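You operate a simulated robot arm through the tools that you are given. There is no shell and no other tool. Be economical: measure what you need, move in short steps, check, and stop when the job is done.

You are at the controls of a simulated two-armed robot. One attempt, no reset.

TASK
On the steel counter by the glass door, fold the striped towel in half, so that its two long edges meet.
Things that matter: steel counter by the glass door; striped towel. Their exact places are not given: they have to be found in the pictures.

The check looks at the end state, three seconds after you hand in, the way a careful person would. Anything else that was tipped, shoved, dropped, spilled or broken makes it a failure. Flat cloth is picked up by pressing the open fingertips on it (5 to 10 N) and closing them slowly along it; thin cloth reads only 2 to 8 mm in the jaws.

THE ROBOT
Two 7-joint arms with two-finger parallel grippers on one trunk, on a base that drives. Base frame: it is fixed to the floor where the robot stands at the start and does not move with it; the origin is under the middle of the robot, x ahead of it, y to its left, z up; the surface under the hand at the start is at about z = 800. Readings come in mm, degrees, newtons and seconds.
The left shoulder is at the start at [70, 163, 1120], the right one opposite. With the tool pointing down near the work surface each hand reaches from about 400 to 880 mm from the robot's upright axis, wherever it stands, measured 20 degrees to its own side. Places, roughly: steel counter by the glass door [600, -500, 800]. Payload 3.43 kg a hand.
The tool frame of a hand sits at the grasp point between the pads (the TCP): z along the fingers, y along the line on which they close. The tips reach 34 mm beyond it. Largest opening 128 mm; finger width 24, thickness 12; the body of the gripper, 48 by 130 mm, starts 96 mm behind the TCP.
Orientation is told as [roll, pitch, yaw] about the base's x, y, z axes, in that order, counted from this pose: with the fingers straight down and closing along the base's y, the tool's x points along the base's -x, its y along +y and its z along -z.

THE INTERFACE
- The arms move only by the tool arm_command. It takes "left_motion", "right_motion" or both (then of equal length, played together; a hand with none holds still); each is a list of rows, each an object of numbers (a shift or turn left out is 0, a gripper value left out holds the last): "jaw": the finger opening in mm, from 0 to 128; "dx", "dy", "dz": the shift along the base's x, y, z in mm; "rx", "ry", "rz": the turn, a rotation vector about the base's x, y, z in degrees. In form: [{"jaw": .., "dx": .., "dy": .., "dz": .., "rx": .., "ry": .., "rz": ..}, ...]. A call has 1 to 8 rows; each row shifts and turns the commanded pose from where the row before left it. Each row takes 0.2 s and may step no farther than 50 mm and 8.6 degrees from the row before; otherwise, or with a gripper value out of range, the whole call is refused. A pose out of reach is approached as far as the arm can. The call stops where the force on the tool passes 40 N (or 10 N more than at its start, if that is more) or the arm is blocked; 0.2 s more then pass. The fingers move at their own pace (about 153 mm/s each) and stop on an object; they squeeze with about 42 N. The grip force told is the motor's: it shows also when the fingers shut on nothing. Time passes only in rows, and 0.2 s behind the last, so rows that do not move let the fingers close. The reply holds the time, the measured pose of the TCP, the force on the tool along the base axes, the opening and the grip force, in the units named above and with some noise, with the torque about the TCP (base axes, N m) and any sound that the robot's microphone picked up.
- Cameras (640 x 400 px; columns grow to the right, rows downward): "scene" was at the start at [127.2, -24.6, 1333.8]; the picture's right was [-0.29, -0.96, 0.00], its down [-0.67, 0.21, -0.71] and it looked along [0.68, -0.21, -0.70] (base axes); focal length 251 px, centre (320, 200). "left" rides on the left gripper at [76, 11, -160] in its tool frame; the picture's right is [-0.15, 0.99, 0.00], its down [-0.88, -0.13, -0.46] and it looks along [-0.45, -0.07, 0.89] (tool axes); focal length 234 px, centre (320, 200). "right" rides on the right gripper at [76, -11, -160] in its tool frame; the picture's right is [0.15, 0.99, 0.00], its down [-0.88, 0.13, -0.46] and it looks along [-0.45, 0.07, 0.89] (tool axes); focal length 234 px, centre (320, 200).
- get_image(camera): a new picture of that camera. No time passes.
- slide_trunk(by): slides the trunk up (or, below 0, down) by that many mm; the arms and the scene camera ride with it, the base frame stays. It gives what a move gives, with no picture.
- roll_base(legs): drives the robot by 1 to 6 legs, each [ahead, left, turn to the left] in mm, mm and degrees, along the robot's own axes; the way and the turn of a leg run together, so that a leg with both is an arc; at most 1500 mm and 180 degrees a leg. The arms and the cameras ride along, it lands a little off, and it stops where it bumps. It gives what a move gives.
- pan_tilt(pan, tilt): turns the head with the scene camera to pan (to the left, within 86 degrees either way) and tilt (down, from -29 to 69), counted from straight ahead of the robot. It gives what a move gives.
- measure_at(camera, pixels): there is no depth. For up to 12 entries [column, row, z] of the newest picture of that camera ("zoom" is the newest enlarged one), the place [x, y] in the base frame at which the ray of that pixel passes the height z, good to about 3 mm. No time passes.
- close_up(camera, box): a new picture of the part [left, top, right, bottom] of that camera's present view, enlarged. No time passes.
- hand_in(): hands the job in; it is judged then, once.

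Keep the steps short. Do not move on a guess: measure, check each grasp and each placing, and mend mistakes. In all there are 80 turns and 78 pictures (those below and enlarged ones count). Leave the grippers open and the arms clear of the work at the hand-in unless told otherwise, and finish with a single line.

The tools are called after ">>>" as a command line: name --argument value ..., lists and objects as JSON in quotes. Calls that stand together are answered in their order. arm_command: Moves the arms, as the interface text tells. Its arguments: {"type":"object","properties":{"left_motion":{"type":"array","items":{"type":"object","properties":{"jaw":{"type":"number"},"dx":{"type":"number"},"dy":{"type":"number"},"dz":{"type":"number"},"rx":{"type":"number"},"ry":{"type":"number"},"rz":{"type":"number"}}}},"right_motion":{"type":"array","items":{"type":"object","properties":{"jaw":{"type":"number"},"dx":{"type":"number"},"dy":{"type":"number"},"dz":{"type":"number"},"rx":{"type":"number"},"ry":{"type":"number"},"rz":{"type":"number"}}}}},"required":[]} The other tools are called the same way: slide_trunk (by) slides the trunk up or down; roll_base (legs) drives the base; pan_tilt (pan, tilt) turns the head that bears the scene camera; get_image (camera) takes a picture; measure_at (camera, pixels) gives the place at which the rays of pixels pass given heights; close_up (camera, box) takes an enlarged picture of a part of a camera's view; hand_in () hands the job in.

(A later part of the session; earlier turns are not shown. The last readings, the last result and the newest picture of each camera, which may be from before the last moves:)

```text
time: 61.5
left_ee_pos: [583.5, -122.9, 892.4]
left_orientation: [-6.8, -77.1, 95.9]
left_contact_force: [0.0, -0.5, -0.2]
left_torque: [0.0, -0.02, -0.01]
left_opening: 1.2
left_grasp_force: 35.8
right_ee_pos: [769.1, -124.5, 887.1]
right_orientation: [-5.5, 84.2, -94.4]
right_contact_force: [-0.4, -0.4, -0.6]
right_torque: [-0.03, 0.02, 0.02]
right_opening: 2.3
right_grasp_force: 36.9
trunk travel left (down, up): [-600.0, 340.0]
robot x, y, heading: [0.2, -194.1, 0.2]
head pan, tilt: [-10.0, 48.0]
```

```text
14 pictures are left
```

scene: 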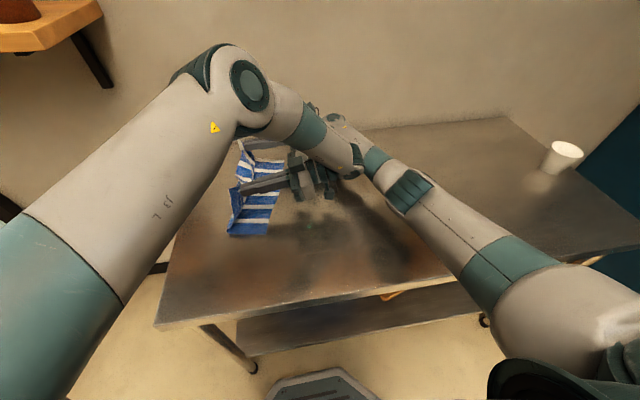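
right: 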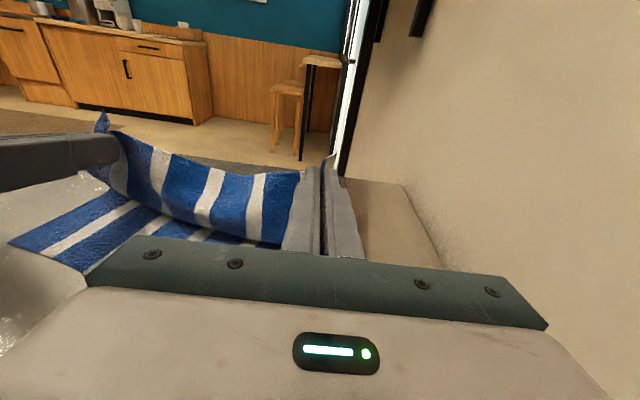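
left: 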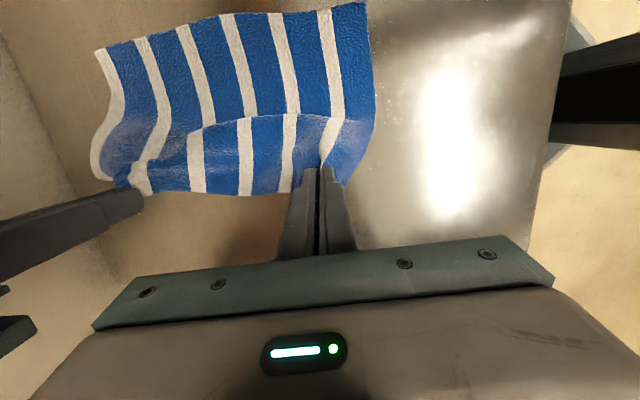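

The sheet stands upright with the edge on top. Measure the bottom layer's edge to aim the drop.

>>> measure_at --camera "scene" --pixels '[[267, 235, 800], [285, 160, 800], [277, 196, 800], [229, 236, 800], [272, 212, 800]]'

>>> measure_at --camera "right" --pixels '[[85, 272, 800], [10, 243, 800]]'

```text
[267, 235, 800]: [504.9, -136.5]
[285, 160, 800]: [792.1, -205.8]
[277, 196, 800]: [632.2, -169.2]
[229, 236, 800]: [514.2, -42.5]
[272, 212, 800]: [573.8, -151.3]
```

```text
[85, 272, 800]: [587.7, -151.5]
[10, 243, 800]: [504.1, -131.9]
```

The towel has turned ~14° (bottom edge from (505,-134) to (790,-206)); that is fine, I fold along its own axes. Left tip to about (566,-105), right tip to (763,-154), both ~72 mm high: base right 16, then arms.

>>> roll_base --legs '[[0, -17, 0]]'

>>> arm_command --left_motion '[{"dx": -7, "dz": -3}, {"dx": -7, "dz": -3}, {"dx": -6, "dz": -4}, {}]' --right_motion '[{"dx": -3, "dy": -16, "dz": -3}, {"dx": -3, "dy": -16, "dz": -3}, {"dx": -2, "dy": -16, "dz": -4}, {}]'

>>> get_image --camera "right"

```text
time: 62.3
left_ee_pos: [583.6, -138.0, 892.7]
left_orientation: [-6.9, -77.1, 95.9]
left_contact_force: [-0.1, -0.5, 0.0]
left_torque: [-0.02, 0.01, 0.0]
left_opening: 1.3
left_grasp_force: 35.8
right_ee_pos: [768.7, -141.7, 888.8]
right_orientation: [-5.4, 84.1, -94.2]
right_contact_force: [-0.2, 0.1, 0.2]
right_torque: [-0.02, 0.02, 0.0]
right_opening: 2.3
right_grasp_force: 37.4
trunk travel left (down, up): [-600.0, 340.0]
robot x, y, heading: [2.5, -203.8, 0.3]
head pan, tilt: [-10.0, 48.0]
```

```text
time: 63.3
left_ee_pos: [563.2, -136.8, 883.1]
left_orientation: [-6.9, -77.0, 95.9]
left_contact_force: [0.1, 0.1, -0.2]
left_torque: [-0.02, 0.01, -0.03]
left_opening: 1.2
left_grasp_force: 35.9
right_ee_pos: [760.5, -188.5, 878.9]
right_orientation: [-5.3, 84.2, -94.1]
right_contact_force: [-0.1, 0.2, -0.2]
right_torque: [0.02, 0.0, 0.01]
right_opening: 2.2
right_grasp_force: 37.1
trunk travel left (down, up): [-600.0, 340.0]
robot x, y, heading: [1.8, -211.1, 0.4]
head pan, tilt: [-10.0, 48.0]
```

```text
13 pictures are left
```

right: 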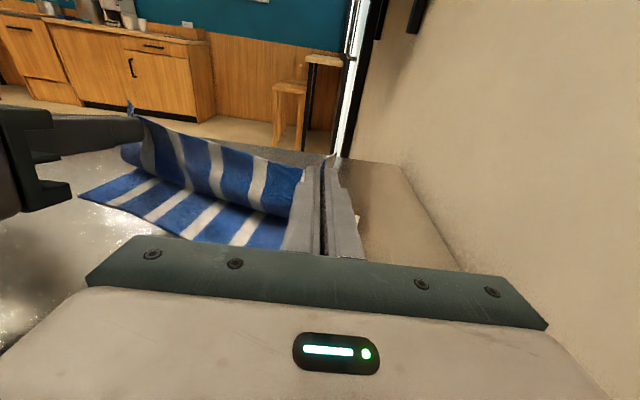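

Sheet leans over the right way. A further 18 mm right and 12 mm down, then open.

>>> roll_base --legs '[[0, -18, 0]]'

>>> arm_command --left_motion '[{"dz": -6}, {"dz": -6}, {"jaw": 50}, {"jaw": 50}, {}]' --right_motion '[{"dz": -6}, {"dz": -6}, {"jaw": 50}, {"jaw": 50}, {}]'

>>> get_image --camera "right"

```text
time: 64.1
left_ee_pos: [562.4, -153.7, 883.1]
left_orientation: [-7.1, -77.0, 96.0]
left_contact_force: [-0.3, 0.7, -0.7]
left_torque: [0.0, 0.0, -0.01]
left_opening: 1.4
left_grasp_force: 36.2
right_ee_pos: [760.9, -206.1, 878.5]
right_orientation: [-5.3, 84.1, -94.0]
right_contact_force: [0.5, 1.4, -0.2]
right_torque: [0.01, 0.04, -0.01]
right_opening: 2.1
right_grasp_force: 37.0
trunk travel left (down, up): [-600.0, 340.0]
robot x, y, heading: [-0.5, -230.6, 0.5]
head pan, tilt: [-10.0, 48.0]
```

```text
time: 65.3
left_ee_pos: [562.7, -153.3, 872.3]
left_orientation: [-7.0, -77.0, 96.0]
left_contact_force: [-0.2, 0.0, 0.2]
left_torque: [-0.01, 0.0, -0.01]
left_opening: 50.0
left_grasp_force: 0.0
right_ee_pos: [759.8, -205.5, 867.2]
right_orientation: [-5.3, 84.1, -94.1]
right_contact_force: [-0.9, -1.2, -0.5]
right_torque: [0.0, 0.02, 0.0]
right_opening: 50.0
right_grasp_force: 0.1
trunk travel left (down, up): [-600.0, 340.0]
robot x, y, heading: [0.5, -223.6, 0.4]
head pan, tilt: [-10.0, 48.0]
```

```text
12 pictures are left
```

right: 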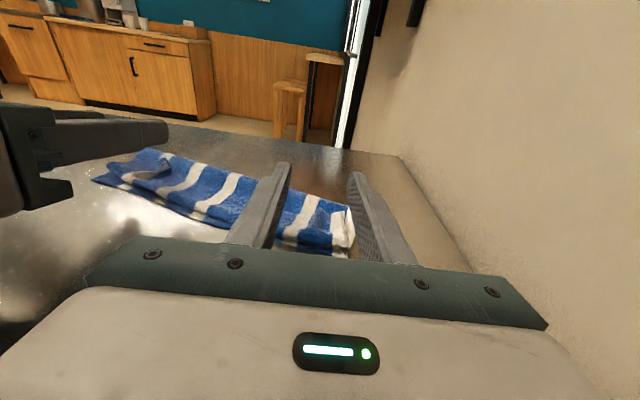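

It fell over properly. Raise both hands, roll the base right, and view from above.

>>> arm_command --left_motion '[{"dz": 25}, {"dz": 25}, {"dz": 20}]' --right_motion '[{"dz": 25}, {"dz": 25}, {"dz": 20}]'

>>> roll_base --legs '[[0, -150, 0]]'

>>> arm_command --left_motion '[{"rx": -8}, {"rx": -8}, {"rx": -8}, {"rx": -8}, {"rx": -8}, {"rx": -8}]' --right_motion '[{"rx": -8}, {"rx": -8}, {"rx": -8}, {"rx": -8}, {"rx": -8}, {"rx": -8}]'

>>> pan_tilt --pan 18 --tilt 45

>>> get_image --camera "scene"

```text
time: 66.1
left_ee_pos: [562.7, -154.2, 941.5]
left_orientation: [-7.1, -77.1, 96.2]
left_contact_force: [0.9, 0.0, -0.9]
left_torque: [0.04, -0.01, 0.01]
left_opening: 49.9
left_grasp_force: 0.0
right_ee_pos: [759.3, -205.8, 937.8]
right_orientation: [-5.2, 84.1, -93.9]
right_contact_force: [1.4, 0.1, 0.1]
right_torque: [-0.01, -0.01, -0.02]
right_opening: 50.0
right_grasp_force: 0.0
trunk travel left (down, up): [-600.0, 340.0]
robot x, y, heading: [-0.9, -230.4, 0.6]
head pan, tilt: [-10.0, 48.0]
```

```text
time: 67.5
left_ee_pos: [564.6, -304.5, 941.5]
left_orientation: [-6.9, -77.0, 96.1]
left_contact_force: [-0.1, -0.2, 0.1]
left_torque: [-0.03, 0.01, -0.02]
left_opening: 49.9
left_grasp_force: 0.1
right_ee_pos: [761.2, -355.8, 936.6]
right_orientation: [-5.4, 84.0, -94.0]
right_contact_force: [0.4, -0.3, -0.8]
right_torque: [0.03, 0.01, 0.0]
right_opening: 50.0
right_grasp_force: 0.0
trunk travel left (down, up): [-600.0, 340.0]
robot x, y, heading: [1.0, -380.9, 0.7]
head pan, tilt: [-10.0, 48.0]
```

```text
time: 68.9
left_ee_pos: [564.3, -302.3, 942.1]
left_orientation: [-1.8, -28.9, 91.6]
left_contact_force: [0.4, -0.3, 0.9]
left_torque: [-0.04, 0.03, 0.02]
left_opening: 49.8
left_grasp_force: 0.1
right_ee_pos: [760.4, -354.3, 938.1]
right_orientation: [-1.6, 35.9, -90.4]
right_contact_force: [-0.1, 0.6, -0.2]
right_torque: [-0.04, 0.0, -0.01]
right_opening: 49.9
right_grasp_force: 0.0
trunk travel left (down, up): [-600.0, 340.0]
robot x, y, heading: [-0.4, -382.4, 0.5]
head pan, tilt: [-10.0, 48.0]
```

```text
time: 69.8
left_ee_pos: [564.4, -302.7, 941.2]
left_orientation: [-1.8, -29.1, 91.6]
left_contact_force: [0.4, 0.5, -0.2]
left_torque: [-0.01, 0.05, 0.0]
left_opening: 50.0
left_grasp_force: 0.1
right_ee_pos: [761.8, -356.0, 937.4]
right_orientation: [-1.6, 36.2, -90.5]
right_contact_force: [-0.5, -1.2, 0.4]
right_torque: [-0.01, -0.01, -0.01]
right_opening: 50.0
right_grasp_force: 0.1
trunk travel left (down, up): [-600.0, 340.0]
robot x, y, heading: [1.5, -379.5, 0.3]
head pan, tilt: [18.0, 45.0]
```

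```text
11 pictures are left
```

scene: 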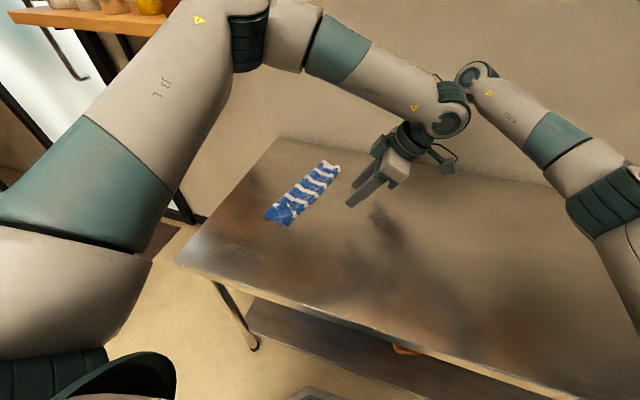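

>>> close_up --camera "scene" --box '[255, 150, 351, 235]'

```text
4.71 times, centred on (303, 192) of scene
```

zoom: 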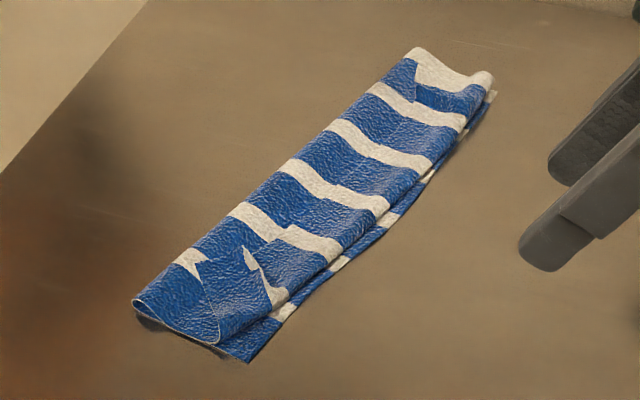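

The stripes still show a step: a strip of the edge has turned back again. Measure it.

>>> measure_at --camera "zoom" --pixels '[[135, 305, 805], [248, 362, 800], [283, 312, 804], [200, 270, 808], [248, 252, 808], [280, 230, 808], [330, 190, 808], [370, 152, 808], [418, 80, 808], [413, 50, 805], [492, 78, 804], [350, 260, 800]]'

```text
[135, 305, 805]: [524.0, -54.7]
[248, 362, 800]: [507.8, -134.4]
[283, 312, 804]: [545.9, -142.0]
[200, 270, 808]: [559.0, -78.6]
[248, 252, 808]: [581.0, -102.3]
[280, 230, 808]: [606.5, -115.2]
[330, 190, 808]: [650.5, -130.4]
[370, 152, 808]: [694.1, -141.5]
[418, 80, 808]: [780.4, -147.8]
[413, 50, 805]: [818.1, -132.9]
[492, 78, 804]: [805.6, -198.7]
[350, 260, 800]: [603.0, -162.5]
```

Same flap again: a dropped sheet buckles. New plan: re-grip the flap, stand it up, lay it low and taut, hold it with one hand while the other sweeps the edge strip over. First return over the flap.

>>> roll_base --legs '[[0, 190, 0]]'

>>> arm_command --left_motion '[{"jaw": 30, "rx": -7.4, "dx": 7}, {"rx": -7.4, "dx": 7}, {"rx": -7.4, "dx": 7}, {"rx": -7.4, "dx": 6, "dy": -3}, {"rx": -7.4, "dx": 6, "dy": -3}]' --right_motion '[{"jaw": 30, "rx": -7.2}, {"rx": -7.2}, {"rx": -7.2}, {"rx": -7.2, "dy": 3}, {"rx": -7.2, "dy": 3}]'

>>> arm_command --left_motion '[{"dz": -22}, {"dz": -22}, {"dz": -22}, {"dz": -22}]' --right_motion '[{"dz": -22}, {"dz": -22}, {"dz": -21}, {"dz": -20}]'

>>> close_up --camera "left" --box '[120, 80, 440, 280]'

>>> measure_at --camera "left" --pixels '[[320, 180, 806]]'

```text
time: 71.3
left_ee_pos: [563.1, -114.1, 941.6]
left_orientation: [-1.8, -29.1, 91.7]
left_contact_force: [0.0, -0.1, 0.7]
left_torque: [0.0, -0.03, 0.05]
left_opening: 49.9
left_grasp_force: 0.1
right_ee_pos: [759.9, -166.5, 937.0]
right_orientation: [-1.7, 36.1, -90.3]
right_contact_force: [0.2, 0.8, -0.1]
right_torque: [-0.04, -0.03, -0.02]
right_opening: 50.1
right_grasp_force: 0.0
trunk travel left (down, up): [-600.0, 340.0]
robot x, y, heading: [-0.0, -193.9, 0.7]
head pan, tilt: [18.0, 45.0]
```

```text
time: 72.5
left_ee_pos: [595.6, -118.1, 940.7]
left_orientation: [-0.7, 8.1, 91.5]
left_contact_force: [0.6, 0.0, 0.4]
left_torque: [-0.02, 0.03, 0.04]
left_opening: 29.9
left_grasp_force: 0.0
right_ee_pos: [758.6, -157.6, 937.6]
right_orientation: [-1.5, -0.2, -90.2]
right_contact_force: [-0.6, 0.1, 0.0]
right_torque: [-0.01, 0.0, 0.01]
right_opening: 29.8
right_grasp_force: 0.1
trunk travel left (down, up): [-600.0, 340.0]
robot x, y, heading: [0.9, -191.3, 0.6]
head pan, tilt: [18.0, 45.0]
```

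```text
time: 73.5
left_ee_pos: [595.4, -120.4, 854.5]
left_orientation: [-0.7, 7.9, 91.6]
left_contact_force: [-0.3, -1.1, -1.2]
left_torque: [-0.04, -0.01, -0.01]
left_opening: 30.1
left_grasp_force: 0.0
right_ee_pos: [760.2, -160.6, 852.8]
right_orientation: [-1.6, 0.2, -90.3]
right_contact_force: [-0.3, -0.6, 1.2]
right_torque: [-0.01, 0.02, 0.04]
right_opening: 29.8
right_grasp_force: 0.1
trunk travel left (down, up): [-600.0, 340.0]
robot x, y, heading: [2.5, -192.3, 0.4]
head pan, tilt: [18.0, 45.0]
```

```text
2.00 times, centred on (280, 180) of left
```

zoom: 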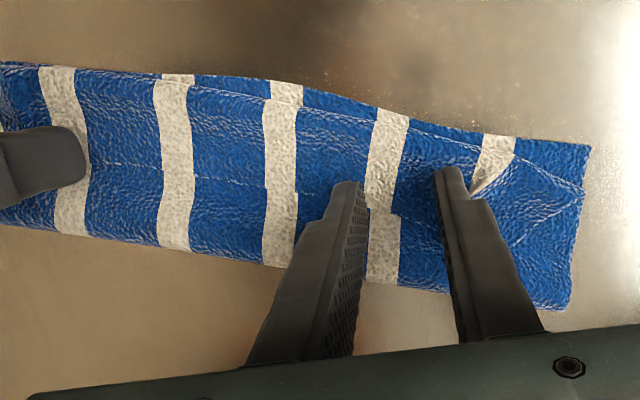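

```text
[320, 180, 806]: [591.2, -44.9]
```

>>> measure_at --camera "zoom" --pixels '[[372, 209, 806], [400, 213, 806], [438, 235, 806], [400, 118, 806], [180, 172, 806], [250, 183, 806], [110, 162, 806], [485, 190, 806], [20, 155, 806]]'

```text
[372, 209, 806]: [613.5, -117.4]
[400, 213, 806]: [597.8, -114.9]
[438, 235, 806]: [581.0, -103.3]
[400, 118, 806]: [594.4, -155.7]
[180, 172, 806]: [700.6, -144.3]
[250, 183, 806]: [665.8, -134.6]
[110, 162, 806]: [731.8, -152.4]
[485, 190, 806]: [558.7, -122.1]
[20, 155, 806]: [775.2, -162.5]
```

Edge found. Shift right hand -7 y, left -1, press at the same heights as last time, and close slowly.

>>> arm_command --left_motion '[{"dy": -1, "dz": -6}, {"dz": -6}, {"dz": -2}, {"dz": -1}, {"dz": -0.8}, {}]' --right_motion '[{"dy": -7, "dz": -6}, {"dz": -6}, {"dz": -2}, {"dz": -1}, {"dz": -0.8}, {}]'

>>> arm_command --left_motion '[{"jaw": 26}, {"jaw": 22}, {"jaw": 18}, {"jaw": 14}, {"jaw": 10}, {"jaw": 6}, {"jaw": 3}, {"jaw": 0}]' --right_motion '[{"jaw": 26}, {"jaw": 22}, {"jaw": 18}, {"jaw": 14}, {"jaw": 10}, {"jaw": 6}, {"jaw": 3}, {"jaw": 0}]'

>>> arm_command --left_motion '[{}, {"dz": 5}]' --right_motion '[{}, {"dz": 5}]'

```text
time: 74.9
left_ee_pos: [596.2, -121.7, 838.3]
left_orientation: [-0.8, 7.9, 91.5]
left_contact_force: [0.7, -0.1, 3.0]
left_torque: [0.03, 0.03, 0.03]
left_opening: 29.5
left_grasp_force: 0.0
right_ee_pos: [759.3, -167.2, 838.3]
right_orientation: [-1.4, 0.1, -90.3]
right_contact_force: [0.3, 0.0, 3.3]
right_torque: [0.0, -0.1, 0.0]
right_opening: 30.0
right_grasp_force: 0.6
trunk travel left (down, up): [-600.0, 340.0]
robot x, y, heading: [-1.4, -192.9, 0.4]
head pan, tilt: [18.0, 45.0]
```

```text
time: 76.7
left_ee_pos: [596.6, -120.3, 838.4]
left_orientation: [-0.7, 7.9, 91.6]
left_contact_force: [9.4, -2.2, 5.1]
left_torque: [-0.05, -0.34, 0.0]
left_opening: 2.3
left_grasp_force: 36.5
right_ee_pos: [758.7, -166.8, 836.9]
right_orientation: [-1.4, 0.1, -90.1]
right_contact_force: [-7.5, 1.7, 3.5]
right_torque: [0.05, 0.27, -0.01]
right_opening: 2.1
right_grasp_force: 36.8
trunk travel left (down, up): [-600.0, 340.0]
robot x, y, heading: [0.3, -192.3, 0.4]
head pan, tilt: [18.0, 45.0]
```

```text
time: 77.3
left_ee_pos: [595.7, -121.2, 843.4]
left_orientation: [-0.6, 7.9, 91.6]
left_contact_force: [10.2, -2.6, -0.1]
left_torque: [-0.08, -0.39, 0.03]
left_opening: 2.6
left_grasp_force: 37.4
right_ee_pos: [758.9, -167.4, 842.5]
right_orientation: [-1.4, 0.0, -90.2]
right_contact_force: [-9.4, 2.9, 0.0]
right_torque: [0.08, 0.34, -0.01]
right_opening: 2.0
right_grasp_force: 36.5
trunk travel left (down, up): [-600.0, 340.0]
robot x, y, heading: [-3.2, -191.1, 0.6]
head pan, tilt: [18.0, 45.0]
```

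Both hold (2.6 / 2.0 mm). Lift while rolling, base right 30, then stand the sheet over its true crease, hands rolled to ~68°/80°. Then I'll fling it over with speed.

>>> arm_command --left_motion '[{"dz": 10, "rx": 8, "dx": 3}, {"dz": 10, "rx": 8}, {"dz": 10, "rx": 8}, {"dz": 10, "rx": 8}]' --right_motion '[{"dz": 10, "rx": 8}, {"dz": 10, "rx": 8}, {"dz": 10, "rx": 8}, {"dz": 10, "rx": 8}]'

>>> roll_base --legs '[[0, -30, 0]]'

>>> arm_command --left_motion '[{"dy": 12.7, "dz": 2.5, "rx": 7.3}, {"dy": 12.7, "dz": 2.5, "rx": 7.3}, {"dy": 12.7, "dz": 2.5, "rx": 7.3}, {"dy": 12.7, "dz": 2.5, "rx": 7.3}, {"dy": 12.7, "dz": 2.5, "rx": 7.3}, {"dy": 12.7, "dz": 2.5, "rx": 7.3}, {}]' --right_motion '[{"dy": 12.8, "dz": 1.5, "rx": 8}, {"dy": 12.8, "dz": 1.5, "rx": 8}, {"dy": 12.8, "dz": 1.5, "rx": 8}, {"dy": 12.8, "dz": 1.5, "rx": 8}, {"dy": 12.8, "dz": 1.5, "rx": 8}, {"dy": 12.8, "dz": 1.5, "rx": 8}, {}]'

>>> get_image --camera "right"

```text
time: 78.3
left_ee_pos: [599.3, -124.2, 883.9]
left_orientation: [-1.6, -24.3, 91.7]
left_contact_force: [6.9, -2.2, -0.4]
left_torque: [-0.04, -0.21, -0.11]
left_opening: 2.4
left_grasp_force: 36.8
right_ee_pos: [760.6, -167.7, 880.8]
right_orientation: [-1.6, 32.4, -90.4]
right_contact_force: [-6.4, 2.0, 0.9]
right_torque: [0.05, 0.2, 0.12]
right_opening: 2.2
right_grasp_force: 36.6
trunk travel left (down, up): [-600.0, 340.0]
robot x, y, heading: [-0.1, -194.3, 0.4]
head pan, tilt: [18.0, 45.0]
```

```text
time: 79.2
left_ee_pos: [600.1, -147.0, 883.1]
left_orientation: [-1.5, -24.1, 91.7]
left_contact_force: [5.4, -1.1, 0.6]
left_torque: [-0.04, -0.21, -0.09]
left_opening: 2.4
left_grasp_force: 36.9
right_ee_pos: [759.6, -195.7, 882.3]
right_orientation: [-1.6, 32.1, -90.3]
right_contact_force: [-5.6, 0.7, -0.4]
right_torque: [0.05, 0.17, 0.07]
right_opening: 2.0
right_grasp_force: 36.7
trunk travel left (down, up): [-600.0, 340.0]
robot x, y, heading: [-4.8, -221.3, 0.9]
head pan, tilt: [18.0, 45.0]
```

```text
time: 80.8
left_ee_pos: [598.7, -73.3, 898.3]
left_orientation: [-5.0, -67.9, 94.4]
left_contact_force: [6.8, -1.5, 0.5]
left_torque: [-0.03, -0.07, -0.2]
left_opening: 2.4
left_grasp_force: 36.9
right_ee_pos: [759.9, -117.6, 891.5]
right_orientation: [-2.4, 80.2, -90.9]
right_contact_force: [-7.0, 2.7, -0.3]
right_torque: [0.01, 0.0, 0.17]
right_opening: 2.3
right_grasp_force: 37.0
trunk travel left (down, up): [-600.0, 340.0]
robot x, y, heading: [0.2, -223.8, 0.6]
head pan, tilt: [18.0, 45.0]
```

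```text
8 pictures are left
```

right: 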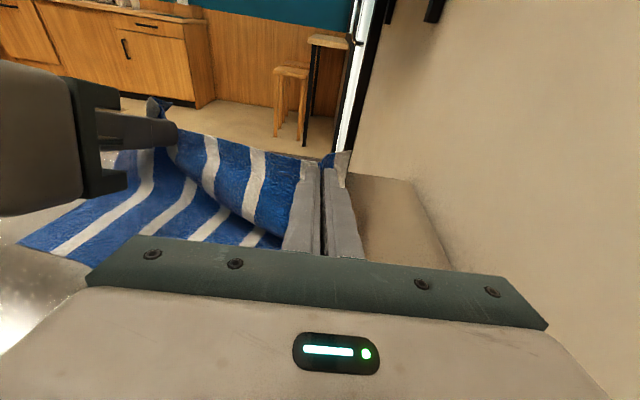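

Standing well. Now roll left a bit more and swing both hands quickly over to the right, opening the jaws while moving.

>>> arm_command --left_motion '[{"rx": 6, "dz": -3}, {"rx": 6, "dz": -3}, {}, {"dx": -10, "dy": -40, "dz": -10}, {"dx": -10, "dy": -42, "dz": -24}, {"dx": -3, "dy": -42, "dz": -8, "jaw": 80}, {"dy": -10, "dz": 15}, {"dz": 20}]' --right_motion '[{"rx": 3}, {"rx": 3}, {}, {"dx": -10, "dy": -40, "dz": -10}, {"dx": -10, "dy": -42, "dz": -24}, {"dx": -3, "dy": -42, "dz": -8, "jaw": 80}, {"dy": -10, "dz": 15}, {"dz": 20}]'

>>> get_image --camera "right"

```text
time: 82.6
left_ee_pos: [548.0, -134.6, 903.2]
left_orientation: [-9.8, -79.7, 99.1]
left_contact_force: [-0.8, 0.0, 0.6]
left_torque: [0.01, -0.01, -0.03]
left_opening: 79.9
left_grasp_force: 0.0
left hand out of reach, approached as far as the arm can: row 4, 5, 6, 7
right_ee_pos: [735.5, -253.1, 884.6]
right_orientation: [-3.4, 86.1, -91.8]
right_contact_force: [-0.2, -0.5, 0.7]
right_torque: [-0.01, -0.02, -0.01]
right_opening: 80.2
right_grasp_force: 0.1
trunk travel left (down, up): [-600.0, 340.0]
robot x, y, heading: [1.5, -220.4, 0.5]
head pan, tilt: [18.0, 45.0]
```

```text
7 pictures are left
```

right: 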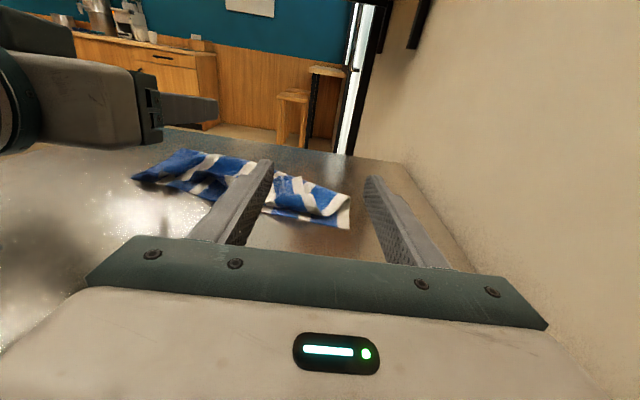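

Left lagged. Clear the hands and look.

>>> arm_command --left_motion '[{"dz": 20}, {"dz": 20}]' --right_motion '[{"dz": 25}, {"dz": 25}]'

>>> roll_base --legs '[[0, -180, 0]]'

>>> arm_command --left_motion '[{"rx": -8}, {"rx": -8}, {"rx": -8}, {"rx": -8}, {"rx": -8}, {"rx": -8}]' --right_motion '[{"rx": -8}, {"rx": -8}, {"rx": -8}, {"rx": -8}, {"rx": -8}, {"rx": -8}]'

>>> pan_tilt --pan 20 --tilt 45

>>> close_up --camera "scene" --box '[240, 140, 368, 240]'

```text
time: 83.2
left_ee_pos: [548.3, -133.5, 943.1]
left_orientation: [-9.7, -79.8, 99.2]
left_contact_force: [0.5, -0.3, 0.1]
left_torque: [0.0, 0.0, -0.01]
left_opening: 80.0
left_grasp_force: 0.1
right_ee_pos: [737.5, -253.5, 934.3]
right_orientation: [-4.3, 86.1, -92.8]
right_contact_force: [0.3, 0.5, -1.0]
right_torque: [0.01, -0.03, -0.03]
right_opening: 80.0
right_grasp_force: 0.1
trunk travel left (down, up): [-600.0, 340.0]
robot x, y, heading: [1.7, -220.5, 0.5]
head pan, tilt: [18.0, 45.0]
```

```text
time: 84.7
left_ee_pos: [550.5, -312.7, 943.0]
left_orientation: [-9.9, -79.7, 99.3]
left_contact_force: [0.5, 0.2, -0.2]
left_torque: [0.0, 0.0, 0.03]
left_opening: 80.0
left_grasp_force: 0.0
right_ee_pos: [739.7, -430.8, 934.0]
right_orientation: [-4.0, 86.2, -92.3]
right_contact_force: [0.1, 0.2, 0.3]
right_torque: [0.03, 0.0, -0.01]
right_opening: 79.8
right_grasp_force: 0.1
trunk travel left (down, up): [-600.0, 340.0]
robot x, y, heading: [1.8, -398.8, 1.0]
head pan, tilt: [18.0, 45.0]
```

```text
time: 86.1
left_ee_pos: [551.3, -312.4, 940.7]
left_orientation: [-1.6, -31.7, 91.8]
left_contact_force: [0.5, 0.2, 0.3]
left_torque: [-0.04, 0.02, -0.02]
left_opening: 80.1
left_grasp_force: 0.0
right_ee_pos: [738.3, -428.2, 934.6]
right_orientation: [-1.9, 37.9, -90.2]
right_contact_force: [0.0, 1.1, 0.8]
right_torque: [0.0, -0.05, 0.0]
right_opening: 80.1
right_grasp_force: 0.1
trunk travel left (down, up): [-600.0, 340.0]
robot x, y, heading: [4.3, -399.8, 0.4]
head pan, tilt: [18.0, 45.0]
```

```text
time: 86.7
left_ee_pos: [551.1, -311.8, 943.0]
left_orientation: [-1.5, -32.0, 92.0]
left_contact_force: [0.1, -0.1, 0.0]
left_torque: [0.05, 0.02, -0.02]
left_opening: 79.6
left_grasp_force: 0.0
right_ee_pos: [737.7, -429.3, 933.6]
right_orientation: [-1.8, 38.2, -90.1]
right_contact_force: [0.3, 0.0, 1.2]
right_torque: [0.01, -0.04, 0.0]
right_opening: 80.1
right_grasp_force: 0.0
trunk travel left (down, up): [-600.0, 340.0]
robot x, y, heading: [4.1, -399.9, 1.1]
head pan, tilt: [20.0, 45.0]
```

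```text
4.00 times, centred on (304, 190) of scene
```

zoom: 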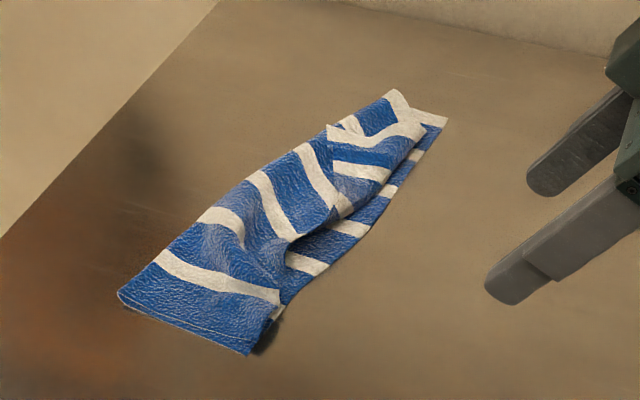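

The near half now lies properly folded; only the far half has a turned-back corner. Measure it.

>>> measure_at --camera "zoom" --pixels '[[328, 127, 812], [335, 190, 810], [340, 215, 810], [425, 130, 806], [447, 120, 800], [398, 92, 806], [290, 240, 806], [250, 355, 800], [285, 292, 804], [120, 300, 804], [285, 303, 800], [350, 240, 800]]'

```text
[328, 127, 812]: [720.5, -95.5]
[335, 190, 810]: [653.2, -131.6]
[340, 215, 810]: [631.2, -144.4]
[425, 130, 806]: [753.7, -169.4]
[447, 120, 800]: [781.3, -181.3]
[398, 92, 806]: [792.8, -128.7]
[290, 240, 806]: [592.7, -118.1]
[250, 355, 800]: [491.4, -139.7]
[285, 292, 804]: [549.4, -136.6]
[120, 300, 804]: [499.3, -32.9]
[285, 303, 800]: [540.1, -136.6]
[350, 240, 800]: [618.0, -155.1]
```

Near half is good. Now the right hand alone re-grips the far corner flap (corner at about (720,-95)). Base left 170, left hand moves away, right hand upright above (713,-118).

>>> roll_base --legs '[[0, 170, 0]]'

>>> arm_command --left_motion '[{"dx": -15, "dy": 25}, {"dx": -15, "dy": 25}, {"dx": -15, "dy": 25}, {"dx": -15, "dy": 25}, {"dy": 20}]' --right_motion '[{"jaw": 30, "rx": -7.6, "dx": -5, "dy": 28}, {"rx": -7.6, "dx": -5, "dy": 28}, {"rx": -7.6, "dx": -5, "dy": 28}, {"rx": -7.6, "dx": -5, "dy": 28}, {"rx": -7.6, "dx": -5, "dy": 28}]'

>>> arm_command --right_motion '[{"dz": -20}, {"dz": -20}, {"dz": -20}, {"dz": -14}]'

>>> close_up --camera "right" --box '[160, 60, 480, 260]'

```text
time: 88.2
left_ee_pos: [548.1, -140.6, 942.1]
left_orientation: [-1.6, -32.0, 91.9]
left_contact_force: [0.3, -0.1, 0.5]
left_torque: [-0.02, 0.02, -0.03]
left_opening: 79.9
left_grasp_force: 0.0
right_ee_pos: [737.5, -259.3, 933.4]
right_orientation: [-1.9, 38.1, -90.2]
right_contact_force: [-0.4, 0.6, -1.0]
right_torque: [-0.01, 0.01, 0.04]
right_opening: 80.1
right_grasp_force: 0.1
trunk travel left (down, up): [-600.0, 340.0]
robot x, y, heading: [3.6, -225.4, 0.7]
head pan, tilt: [20.0, 45.0]
```

```text
time: 89.4
left_ee_pos: [487.0, -18.6, 942.0]
left_orientation: [-1.7, -31.7, 92.1]
left_contact_force: [0.0, 0.3, 0.2]
left_torque: [-0.02, -0.03, 0.0]
left_opening: 79.9
left_grasp_force: 0.1
right_ee_pos: [710.8, -116.2, 933.6]
right_orientation: [-1.6, -0.3, -90.1]
right_contact_force: [0.0, 0.4, 0.0]
right_torque: [-0.04, -0.02, -0.01]
right_opening: 30.2
right_grasp_force: 0.0
trunk travel left (down, up): [-600.0, 340.0]
robot x, y, heading: [-1.5, -231.5, 1.0]
head pan, tilt: [20.0, 45.0]
```

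```text
time: 90.4
left_ee_pos: [489.9, -21.5, 942.1]
left_orientation: [-1.6, -31.9, 91.9]
left_contact_force: [-0.4, 0.4, 0.2]
left_torque: [0.0, -0.06, -0.03]
left_opening: 80.1
left_grasp_force: 0.1
right_ee_pos: [711.9, -119.7, 859.0]
right_orientation: [-1.8, 0.1, -90.0]
right_contact_force: [-0.2, -1.1, 0.5]
right_torque: [0.01, -0.01, -0.02]
right_opening: 29.7
right_grasp_force: 0.2
trunk travel left (down, up): [-600.0, 340.0]
robot x, y, heading: [-0.5, -230.0, 0.7]
head pan, tilt: [20.0, 45.0]
```

```text
2.00 times, centred on (320, 160) of right
```

zoom: 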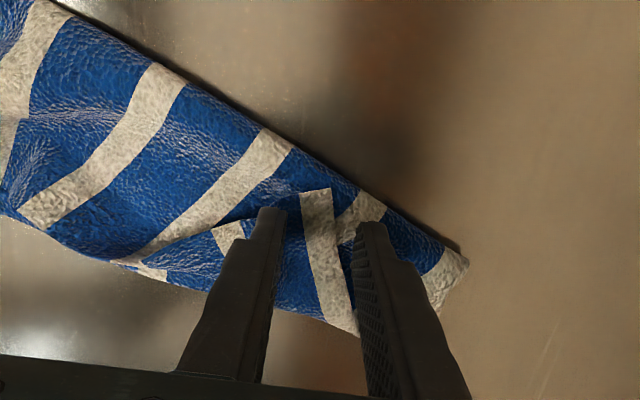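

>>> measure_at --camera "zoom" --pixels '[[330, 189, 808], [300, 194, 808], [240, 220, 808], [345, 260, 808], [357, 330, 806], [150, 258, 808], [465, 262, 803], [435, 310, 802]]'

```text
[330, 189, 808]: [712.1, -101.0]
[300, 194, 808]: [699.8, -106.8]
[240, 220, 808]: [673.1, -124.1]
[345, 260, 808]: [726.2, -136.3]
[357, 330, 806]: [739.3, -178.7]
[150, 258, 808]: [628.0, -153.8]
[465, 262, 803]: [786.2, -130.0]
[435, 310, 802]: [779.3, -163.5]
```

Corner at (712,-101). Shift to (694,-131), press, close.

>>> arm_command --right_motion '[{"dx": -18, "dy": -11, "jaw": 28}, {"dz": -10}, {"dz": -7}, {"dz": -2}, {"dz": -1.2}, {"dz": -0.8}, {}]'

>>> arm_command --right_motion '[{"jaw": 24}, {"jaw": 20}, {"jaw": 16}, {"jaw": 12}, {"jaw": 8}, {"jaw": 5}, {"jaw": 2}, {"jaw": 0}]'

>>> arm_command --right_motion '[{}, {"dz": 8}]'

```text
time: 92.0
left_ee_pos: [488.8, -21.9, 942.1]
left_orientation: [-1.6, -31.9, 91.8]
left_contact_force: [-0.3, 0.8, -0.2]
left_torque: [-0.01, 0.04, 0.0]
left_opening: 80.1
left_grasp_force: 0.2
right_ee_pos: [694.6, -130.6, 838.8]
right_orientation: [-1.9, 0.1, -90.2]
right_contact_force: [0.4, 0.8, -0.5]
right_torque: [0.01, -0.01, -0.01]
right_opening: 27.9
right_grasp_force: 0.0
trunk travel left (down, up): [-600.0, 340.0]
robot x, y, heading: [-3.3, -233.0, 0.9]
head pan, tilt: [20.0, 45.0]
```

```text
time: 93.8
left_ee_pos: [489.1, -20.7, 941.4]
left_orientation: [-1.6, -32.0, 91.9]
left_contact_force: [-0.8, -0.5, 0.6]
left_torque: [0.0, 0.01, 0.01]
left_opening: 80.0
left_grasp_force: 0.0
right_ee_pos: [693.9, -129.8, 839.3]
right_orientation: [-1.9, 0.0, -90.2]
right_contact_force: [0.7, 0.1, -0.6]
right_torque: [0.05, 0.02, 0.0]
right_opening: 2.1
right_grasp_force: 37.1
trunk travel left (down, up): [-600.0, 340.0]
robot x, y, heading: [-1.4, -230.3, 0.9]
head pan, tilt: [20.0, 45.0]
```

```text
time: 94.4
left_ee_pos: [488.3, -21.7, 942.9]
left_orientation: [-1.8, -31.9, 91.9]
left_contact_force: [-0.3, 0.8, 0.3]
left_torque: [0.01, 0.02, -0.01]
left_opening: 80.0
left_grasp_force: 0.1
right_ee_pos: [693.2, -129.8, 846.9]
right_orientation: [-1.8, 0.1, -90.3]
right_contact_force: [-0.6, -0.1, -0.7]
right_torque: [-0.03, -0.02, -0.02]
right_opening: 2.1
right_grasp_force: 36.6
trunk travel left (down, up): [-600.0, 340.0]
robot x, y, heading: [-4.0, -231.4, 0.9]
head pan, tilt: [20.0, 45.0]
```

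Grip holds 2.1 mm. Lift, roll to ~84° and bring the corner over the far end: tip to about (763,-108), z≈884.

>>> arm_command --right_motion '[{"dz": 10, "dx": 4, "rx": 8.4}, {"dz": 10, "dx": 7, "rx": 8.4}, {"dz": 9, "dx": 8, "rx": 8.4}, {"dz": 8, "dx": 8, "rx": 8.4}, {"dz": 6, "dx": 8, "rx": 8.4}, {"dx": 8, "rx": 8.4}, {"dx": 8, "rx": 8.4}, {"dx": 8, "rx": 8.4}]'

>>> arm_command --right_motion '[{"dx": 6, "dy": -6, "dz": -2, "rx": 8.4}, {"dx": 5, "dy": -6, "rx": 8.4}, {}]'

>>> get_image --camera "scene"

```text
time: 96.2
left_ee_pos: [488.5, -20.0, 941.9]
left_orientation: [-1.6, -31.9, 91.9]
left_contact_force: [0.7, -0.4, 0.2]
left_torque: [0.01, -0.02, 0.04]
left_opening: 80.0
left_grasp_force: 0.2
right_ee_pos: [754.3, -131.7, 889.1]
right_orientation: [-2.1, 67.5, -90.5]
right_contact_force: [-0.7, -0.5, -0.3]
right_torque: [0.0, 0.03, 0.01]
right_opening: 1.9
right_grasp_force: 37.5
trunk travel left (down, up): [-600.0, 340.0]
robot x, y, heading: [0.0, -230.4, 0.7]
head pan, tilt: [20.0, 45.0]
```

```text
time: 97.0
left_ee_pos: [489.3, -20.8, 943.2]
left_orientation: [-1.7, -31.9, 91.9]
left_contact_force: [0.2, 1.1, -0.1]
left_torque: [0.04, 0.01, 0.01]
left_opening: 80.0
left_grasp_force: 0.0
right_ee_pos: [764.3, -141.4, 887.8]
right_orientation: [-3.0, 84.2, -91.3]
right_contact_force: [0.1, 0.6, 0.6]
right_torque: [0.04, 0.0, -0.02]
right_opening: 2.0
right_grasp_force: 37.0
trunk travel left (down, up): [-600.0, 340.0]
robot x, y, heading: [-1.2, -229.3, 0.7]
head pan, tilt: [20.0, 45.0]
```

```text
4 pictures are left
```

scene: 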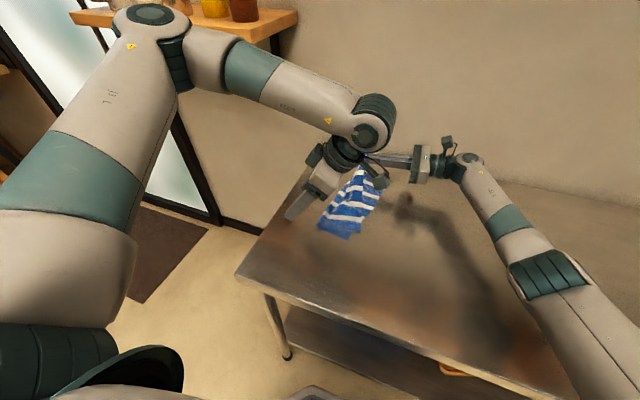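

Sheet end stands up at the far side. Lean it 10 mm more, open, withdraw upward and roll away to look.

>>> arm_command --right_motion '[{"dy": -10, "dz": -4}, {}, {"jaw": 80}, {}, {}, {"dz": 25}, {"dz": 25}, {"dz": 20}]'

>>> roll_base --legs '[[0, -190, 0]]'

>>> arm_command --left_motion '[{"dx": -20, "dz": 10}, {"dx": -20}, {}, {}, {}]' --right_motion '[{"rx": -8}, {"rx": -8}, {"rx": -8}, {"rx": -8}, {"rx": -8}]'

>>> close_up --camera "scene" --box '[240, 140, 368, 240]'

```text
time: 98.8
left_ee_pos: [488.3, -21.1, 942.5]
left_orientation: [-1.6, -31.9, 91.9]
left_contact_force: [-1.3, 1.0, 0.5]
left_torque: [0.03, 0.02, 0.0]
left_opening: 80.2
left_grasp_force: 0.1
right_ee_pos: [764.0, -151.6, 953.8]
right_orientation: [-3.4, 84.1, -91.6]
right_contact_force: [0.4, 0.3, 0.0]
right_torque: [-0.05, 0.0, 0.01]
right_opening: 80.0
right_grasp_force: 0.1
trunk travel left (down, up): [-600.0, 340.0]
robot x, y, heading: [-1.1, -230.2, 0.9]
head pan, tilt: [20.0, 45.0]
```

```text
time: 100.3
left_ee_pos: [491.1, -210.7, 942.3]
left_orientation: [-1.6, -31.9, 92.0]
left_contact_force: [0.8, -0.4, 0.5]
left_torque: [0.02, 0.01, 0.0]
left_opening: 80.0
left_grasp_force: 0.1
right_ee_pos: [767.7, -342.9, 952.6]
right_orientation: [-3.5, 84.2, -91.6]
right_contact_force: [-0.2, -0.4, 0.4]
right_torque: [-0.01, 0.01, 0.01]
right_opening: 80.1
right_grasp_force: 0.0
trunk travel left (down, up): [-600.0, 340.0]
robot x, y, heading: [3.0, -423.5, 1.1]
head pan, tilt: [20.0, 45.0]
```

```text
time: 101.5
left_ee_pos: [452.4, -209.6, 952.5]
left_orientation: [-1.7, -31.8, 92.0]
left_contact_force: [0.3, 0.9, -0.8]
left_torque: [-0.02, 0.01, 0.01]
left_opening: 80.2
left_grasp_force: 0.0
right_ee_pos: [767.9, -339.9, 953.4]
right_orientation: [-1.9, 43.9, -90.2]
right_contact_force: [-0.4, 0.8, -0.6]
right_torque: [0.01, -0.03, 0.0]
right_opening: 80.3
right_grasp_force: 0.0
trunk travel left (down, up): [-600.0, 340.0]
robot x, y, heading: [0.2, -420.0, 1.0]
head pan, tilt: [20.0, 45.0]
```

```text
4.00 times, centred on (304, 190) of scene
```

zoom: 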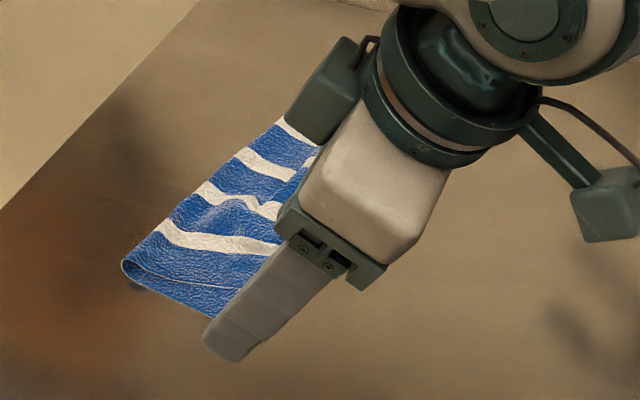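

Left gripper blocks the view; move it right and take another look.

>>> arm_command --left_motion '[{"dy": -35, "dz": 10}, {"dy": -40}, {"dy": -40}, {"dx": -20, "dy": -35}, {"dx": -20, "dy": -30}]'

>>> close_up --camera "scene" --box '[240, 140, 368, 240]'

```text
time: 102.7
left_ee_pos: [410.8, -390.2, 961.9]
left_orientation: [-1.7, -31.9, 92.1]
left_contact_force: [0.4, -0.3, 0.1]
left_torque: [0.0, 0.04, -0.01]
left_opening: 79.9
left_grasp_force: 0.1
right_ee_pos: [767.8, -341.9, 953.1]
right_orientation: [-2.0, 44.2, -90.1]
right_contact_force: [-0.1, -0.3, -0.2]
right_torque: [-0.02, 0.02, -0.01]
right_opening: 79.8
right_grasp_force: 0.0
trunk travel left (down, up): [-600.0, 340.0]
robot x, y, heading: [1.8, -419.8, 1.2]
head pan, tilt: [20.0, 45.0]
```

```text
4.00 times, centred on (304, 190) of scene
```

zoom: 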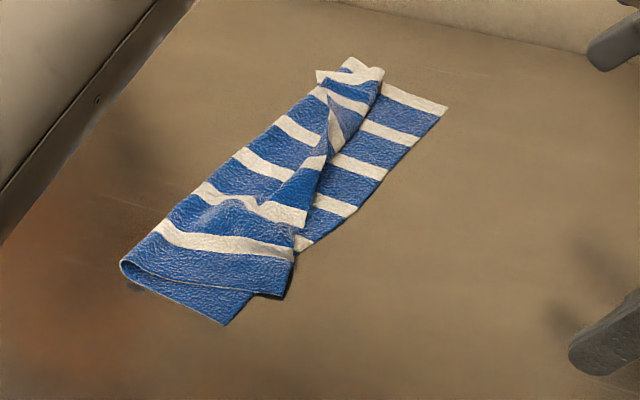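

The far half of the top layer is still crumpled back. Measure its corner and the bottom corner.

>>> measure_at --camera "zoom" --pixels '[[318, 74, 812], [330, 92, 812], [383, 70, 820], [330, 160, 815], [447, 110, 800], [350, 58, 804], [305, 165, 812], [307, 225, 806], [290, 295, 802], [225, 325, 800], [120, 265, 804], [310, 240, 800]]'

```text
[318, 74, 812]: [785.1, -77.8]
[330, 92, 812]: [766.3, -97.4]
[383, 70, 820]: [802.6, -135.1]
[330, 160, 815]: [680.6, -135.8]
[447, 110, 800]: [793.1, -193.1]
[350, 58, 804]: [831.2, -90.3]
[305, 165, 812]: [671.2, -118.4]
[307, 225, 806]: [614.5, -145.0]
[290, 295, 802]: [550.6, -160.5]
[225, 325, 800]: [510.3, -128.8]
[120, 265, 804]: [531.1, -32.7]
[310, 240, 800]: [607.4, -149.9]
```

Near top corner is ~40 mm too far in x and the far corner is folded back. Both hands: right grips the far corner flap at (765,-105), left grips the near overhanging edge at (572,-150), both upright.

>>> roll_base --legs '[[0, 190, 0]]'

>>> arm_command --left_motion '[{"jaw": 30, "dx": 27, "dy": 8.3, "rx": -5.3}, {"dx": 27, "dy": 8.3, "rx": -5.3}, {"dx": 27, "dy": 8.3, "rx": -5.3}, {"dx": 27, "dy": 8.3, "rx": -5.3}, {"dx": 27, "dy": 8.3, "rx": -5.3}, {"dx": 26, "dy": 8.3, "rx": -5.3}]' --right_motion '[{"jaw": 30, "dy": 7.5, "rx": -7.35}, {"dy": 7.5, "rx": -7.35}, {"dy": 7.5, "rx": -7.35}, {"dy": 7.5, "rx": -7.35}, {"dy": 7.5, "rx": -7.35}, {"dx": -3, "dy": 7.5, "rx": -7.35}]'

>>> arm_command --left_motion '[{"dz": -20}, {"dz": -20}, {"dz": -20}, {"dz": -20}, {"dz": -20}, {"dz": -15}, {"dz": -5}]' --right_motion '[{"dz": -20}, {"dz": -20}, {"dz": -20}, {"dz": -20}, {"dz": -15}, {"dz": -8}, {"dz": -4}]'

```text
time: 104.3
left_ee_pos: [407.2, -198.6, 962.1]
left_orientation: [-1.6, -31.9, 91.7]
left_contact_force: [0.0, -0.3, 0.6]
left_torque: [-0.03, 0.02, 0.03]
left_opening: 80.2
left_grasp_force: 0.1
right_ee_pos: [764.3, -151.5, 952.4]
right_orientation: [-2.1, 44.0, -90.5]
right_contact_force: [0.7, 0.3, 0.1]
right_torque: [-0.02, 0.05, 0.02]
right_opening: 80.0
right_grasp_force: 0.0
trunk travel left (down, up): [-600.0, 340.0]
robot x, y, heading: [1.3, -228.9, 0.8]
head pan, tilt: [20.0, 45.0]
```

```text
time: 105.6
left_ee_pos: [542.2, -152.5, 957.6]
left_orientation: [-0.2, -5.5, 90.9]
left_contact_force: [-0.1, 0.6, -0.1]
left_torque: [-0.03, 0.0, -0.01]
left_opening: 30.1
left_grasp_force: 0.1
right_ee_pos: [762.6, -121.4, 956.2]
right_orientation: [-1.5, 6.6, -90.9]
right_contact_force: [-0.9, 0.3, 0.1]
right_torque: [-0.01, -0.02, -0.03]
right_opening: 30.1
right_grasp_force: 0.0
right hand out of reach, approached as far as the arm can: row 5, 6
trunk travel left (down, up): [-600.0, 340.0]
robot x, y, heading: [0.1, -229.0, 0.6]
head pan, tilt: [20.0, 45.0]
stopped in row 6 (left hand): the force on the tool passed its limit at 64 N (the readings are from after the stop); the commanded pose is now the measured one
```

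```text
time: 107.2
left_ee_pos: [542.9, -154.0, 837.6]
left_orientation: [-0.2, -5.6, 90.9]
left_contact_force: [-0.7, 0.0, -0.1]
left_torque: [-0.01, 0.0, 0.0]
left_opening: 30.0
left_grasp_force: 0.1
right_ee_pos: [763.0, -122.3, 849.2]
right_orientation: [-1.5, 6.6, -90.8]
right_contact_force: [0.3, 0.3, -0.4]
right_torque: [-0.02, 0.0, 0.01]
right_opening: 30.0
right_grasp_force: 0.1
trunk travel left (down, up): [-600.0, 340.0]
robot x, y, heading: [0.7, -229.5, 0.7]
head pan, tilt: [20.0, 45.0]
```

Right needs +17 y; left needs +28 x. Do these, press, close, and lift slightly.

>>> arm_command --right_motion '[{"dy": 8}, {"dy": 8}, {"dz": -6}, {"dz": -3}, {"dz": -1}]'

>>> arm_command --right_motion '[{"jaw": 24}, {"jaw": 20}, {"jaw": 16}, {"jaw": 12}, {"jaw": 8}, {"jaw": 5}, {"jaw": 2}, {"jaw": 0}]'

>>> arm_command --left_motion '[{"dz": 6}, {"dx": 10}, {"dx": 10}, {"dx": 8, "dy": 3}, {"dz": -5}, {"dz": -2}, {"dz": -1}, {}]'

>>> get_image --camera "left"

```text
time: 108.4
left_ee_pos: [541.2, -153.8, 837.9]
left_orientation: [-0.3, -5.5, 90.8]
left_contact_force: [0.1, 0.0, -0.1]
left_torque: [0.0, 0.03, 0.0]
left_opening: 29.7
left_grasp_force: 0.1
right_ee_pos: [759.4, -109.6, 838.5]
right_orientation: [-1.4, 6.6, -90.8]
right_contact_force: [0.5, 0.2, 0.5]
right_torque: [-0.01, -0.05, -0.01]
right_opening: 29.9
right_grasp_force: 0.1
right hand out of reach, approached as far as the arm can: row 2
trunk travel left (down, up): [-600.0, 340.0]
robot x, y, heading: [-2.9, -230.9, 0.6]
head pan, tilt: [20.0, 45.0]
```

```text
time: 110.2
left_ee_pos: [542.1, -152.7, 837.6]
left_orientation: [-0.2, -5.5, 91.0]
left_contact_force: [-0.6, 0.6, -0.5]
left_torque: [0.0, 0.03, -0.01]
left_opening: 30.1
left_grasp_force: 0.0
right_ee_pos: [758.6, -110.2, 838.3]
right_orientation: [-1.6, 6.6, -90.9]
right_contact_force: [0.3, 0.9, 0.7]
right_torque: [-0.01, 0.0, -0.03]
right_opening: 2.4
right_grasp_force: 36.6
trunk travel left (down, up): [-600.0, 340.0]
robot x, y, heading: [1.3, -224.5, 0.7]
head pan, tilt: [20.0, 45.0]
```

```text
time: 112.0
left_ee_pos: [569.8, -150.7, 837.4]
left_orientation: [-0.3, -5.5, 91.0]
left_contact_force: [1.0, 0.6, 1.0]
left_torque: [0.01, -0.01, 0.02]
left_opening: 30.3
left_grasp_force: 0.2
right_ee_pos: [758.9, -111.7, 839.7]
right_orientation: [-1.6, 6.6, -91.0]
right_contact_force: [0.0, 0.6, -0.6]
right_torque: [-0.03, 0.02, 0.02]
right_opening: 2.1
right_grasp_force: 37.0
trunk travel left (down, up): [-600.0, 340.0]
robot x, y, heading: [-0.6, -229.2, 0.7]
head pan, tilt: [20.0, 45.0]
```

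```text
1 pictures are left
5 turns are left
```

left: 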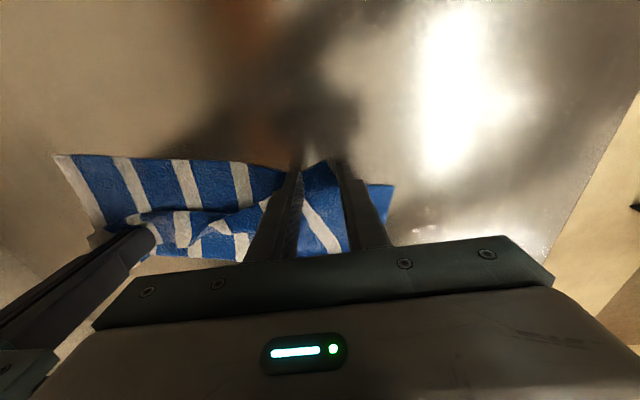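

Right holds the far corner. Left now presses, grips the near edge, shifts it back (-36,+20), and the right carries its corner over and low.

>>> arm_command --left_motion '[{"dz": -1.5}, {"jaw": 24}, {"jaw": 19}, {"jaw": 14}, {"jaw": 9}, {"jaw": 4}, {"jaw": 0}, {}]'

>>> arm_command --left_motion '[{"dz": 10}, {"dx": -9, "dy": 5, "dz": 5}, {"dx": -9, "dy": 5}, {"dx": -9, "dy": 5}, {"dx": -9, "dy": 5}, {"dz": -8}, {}, {}]' --right_motion '[{"dz": 9, "rx": 8.5}, {"dz": 9, "rx": 8.5}, {"dz": 8, "rx": 8.5}, {"dz": 7, "rx": 8.5}, {"dz": 6, "rx": 8.5}, {"rx": 8.5}, {"rx": 8.5}, {"rx": 8.5}]'

>>> arm_command --right_motion '[{"dy": -22, "dz": -4}, {"dy": -24, "dz": -10}, {"dy": -24, "dz": -14}, {"dy": -21, "dz": -17}, {"dy": -6}, {}]'

```text
time: 113.8
left_ee_pos: [570.2, -150.9, 835.5]
left_orientation: [-0.4, -5.6, 90.8]
left_contact_force: [3.5, -0.5, 23.5]
left_torque: [0.04, -0.26, 0.03]
left_opening: 2.2
left_grasp_force: 37.0
right_ee_pos: [758.5, -112.0, 840.2]
right_orientation: [-1.4, 6.6, -91.0]
right_contact_force: [0.3, -1.4, 0.3]
right_torque: [-0.02, 0.01, -0.02]
right_opening: 2.2
right_grasp_force: 37.0
trunk travel left (down, up): [-600.0, 340.0]
robot x, y, heading: [1.5, -231.7, 0.5]
head pan, tilt: [20.0, 45.0]
```

```text
time: 115.6
left_ee_pos: [534.2, -130.9, 842.3]
left_orientation: [-0.4, -5.5, 90.9]
left_contact_force: [6.4, 2.0, 3.2]
left_torque: [0.07, -0.24, -0.01]
left_opening: 1.9
left_grasp_force: 36.7
right_ee_pos: [761.0, -107.9, 876.0]
right_orientation: [-4.6, 74.7, -93.4]
right_contact_force: [-5.9, -1.0, -3.5]
right_torque: [-0.08, 0.0, 0.28]
right_opening: 2.2
right_grasp_force: 36.9
trunk travel left (down, up): [-600.0, 340.0]
robot x, y, heading: [-1.3, -233.0, 0.9]
head pan, tilt: [20.0, 45.0]
```

```text
time: 117.0
left_ee_pos: [534.5, -130.6, 840.2]
left_orientation: [-0.2, -5.5, 90.8]
left_contact_force: [0.6, -0.6, -0.4]
left_torque: [0.02, -0.02, 0.05]
left_opening: 1.9
left_grasp_force: 37.0
right_ee_pos: [759.2, -205.2, 832.2]
right_orientation: [-4.6, 74.7, -93.3]
right_contact_force: [-0.3, 0.2, -0.5]
right_torque: [-0.06, 0.03, 0.01]
right_opening: 2.2
right_grasp_force: 37.1
trunk travel left (down, up): [-600.0, 340.0]
robot x, y, heading: [1.4, -230.9, 0.4]
head pan, tilt: [20.0, 45.0]
4 turns are left
```

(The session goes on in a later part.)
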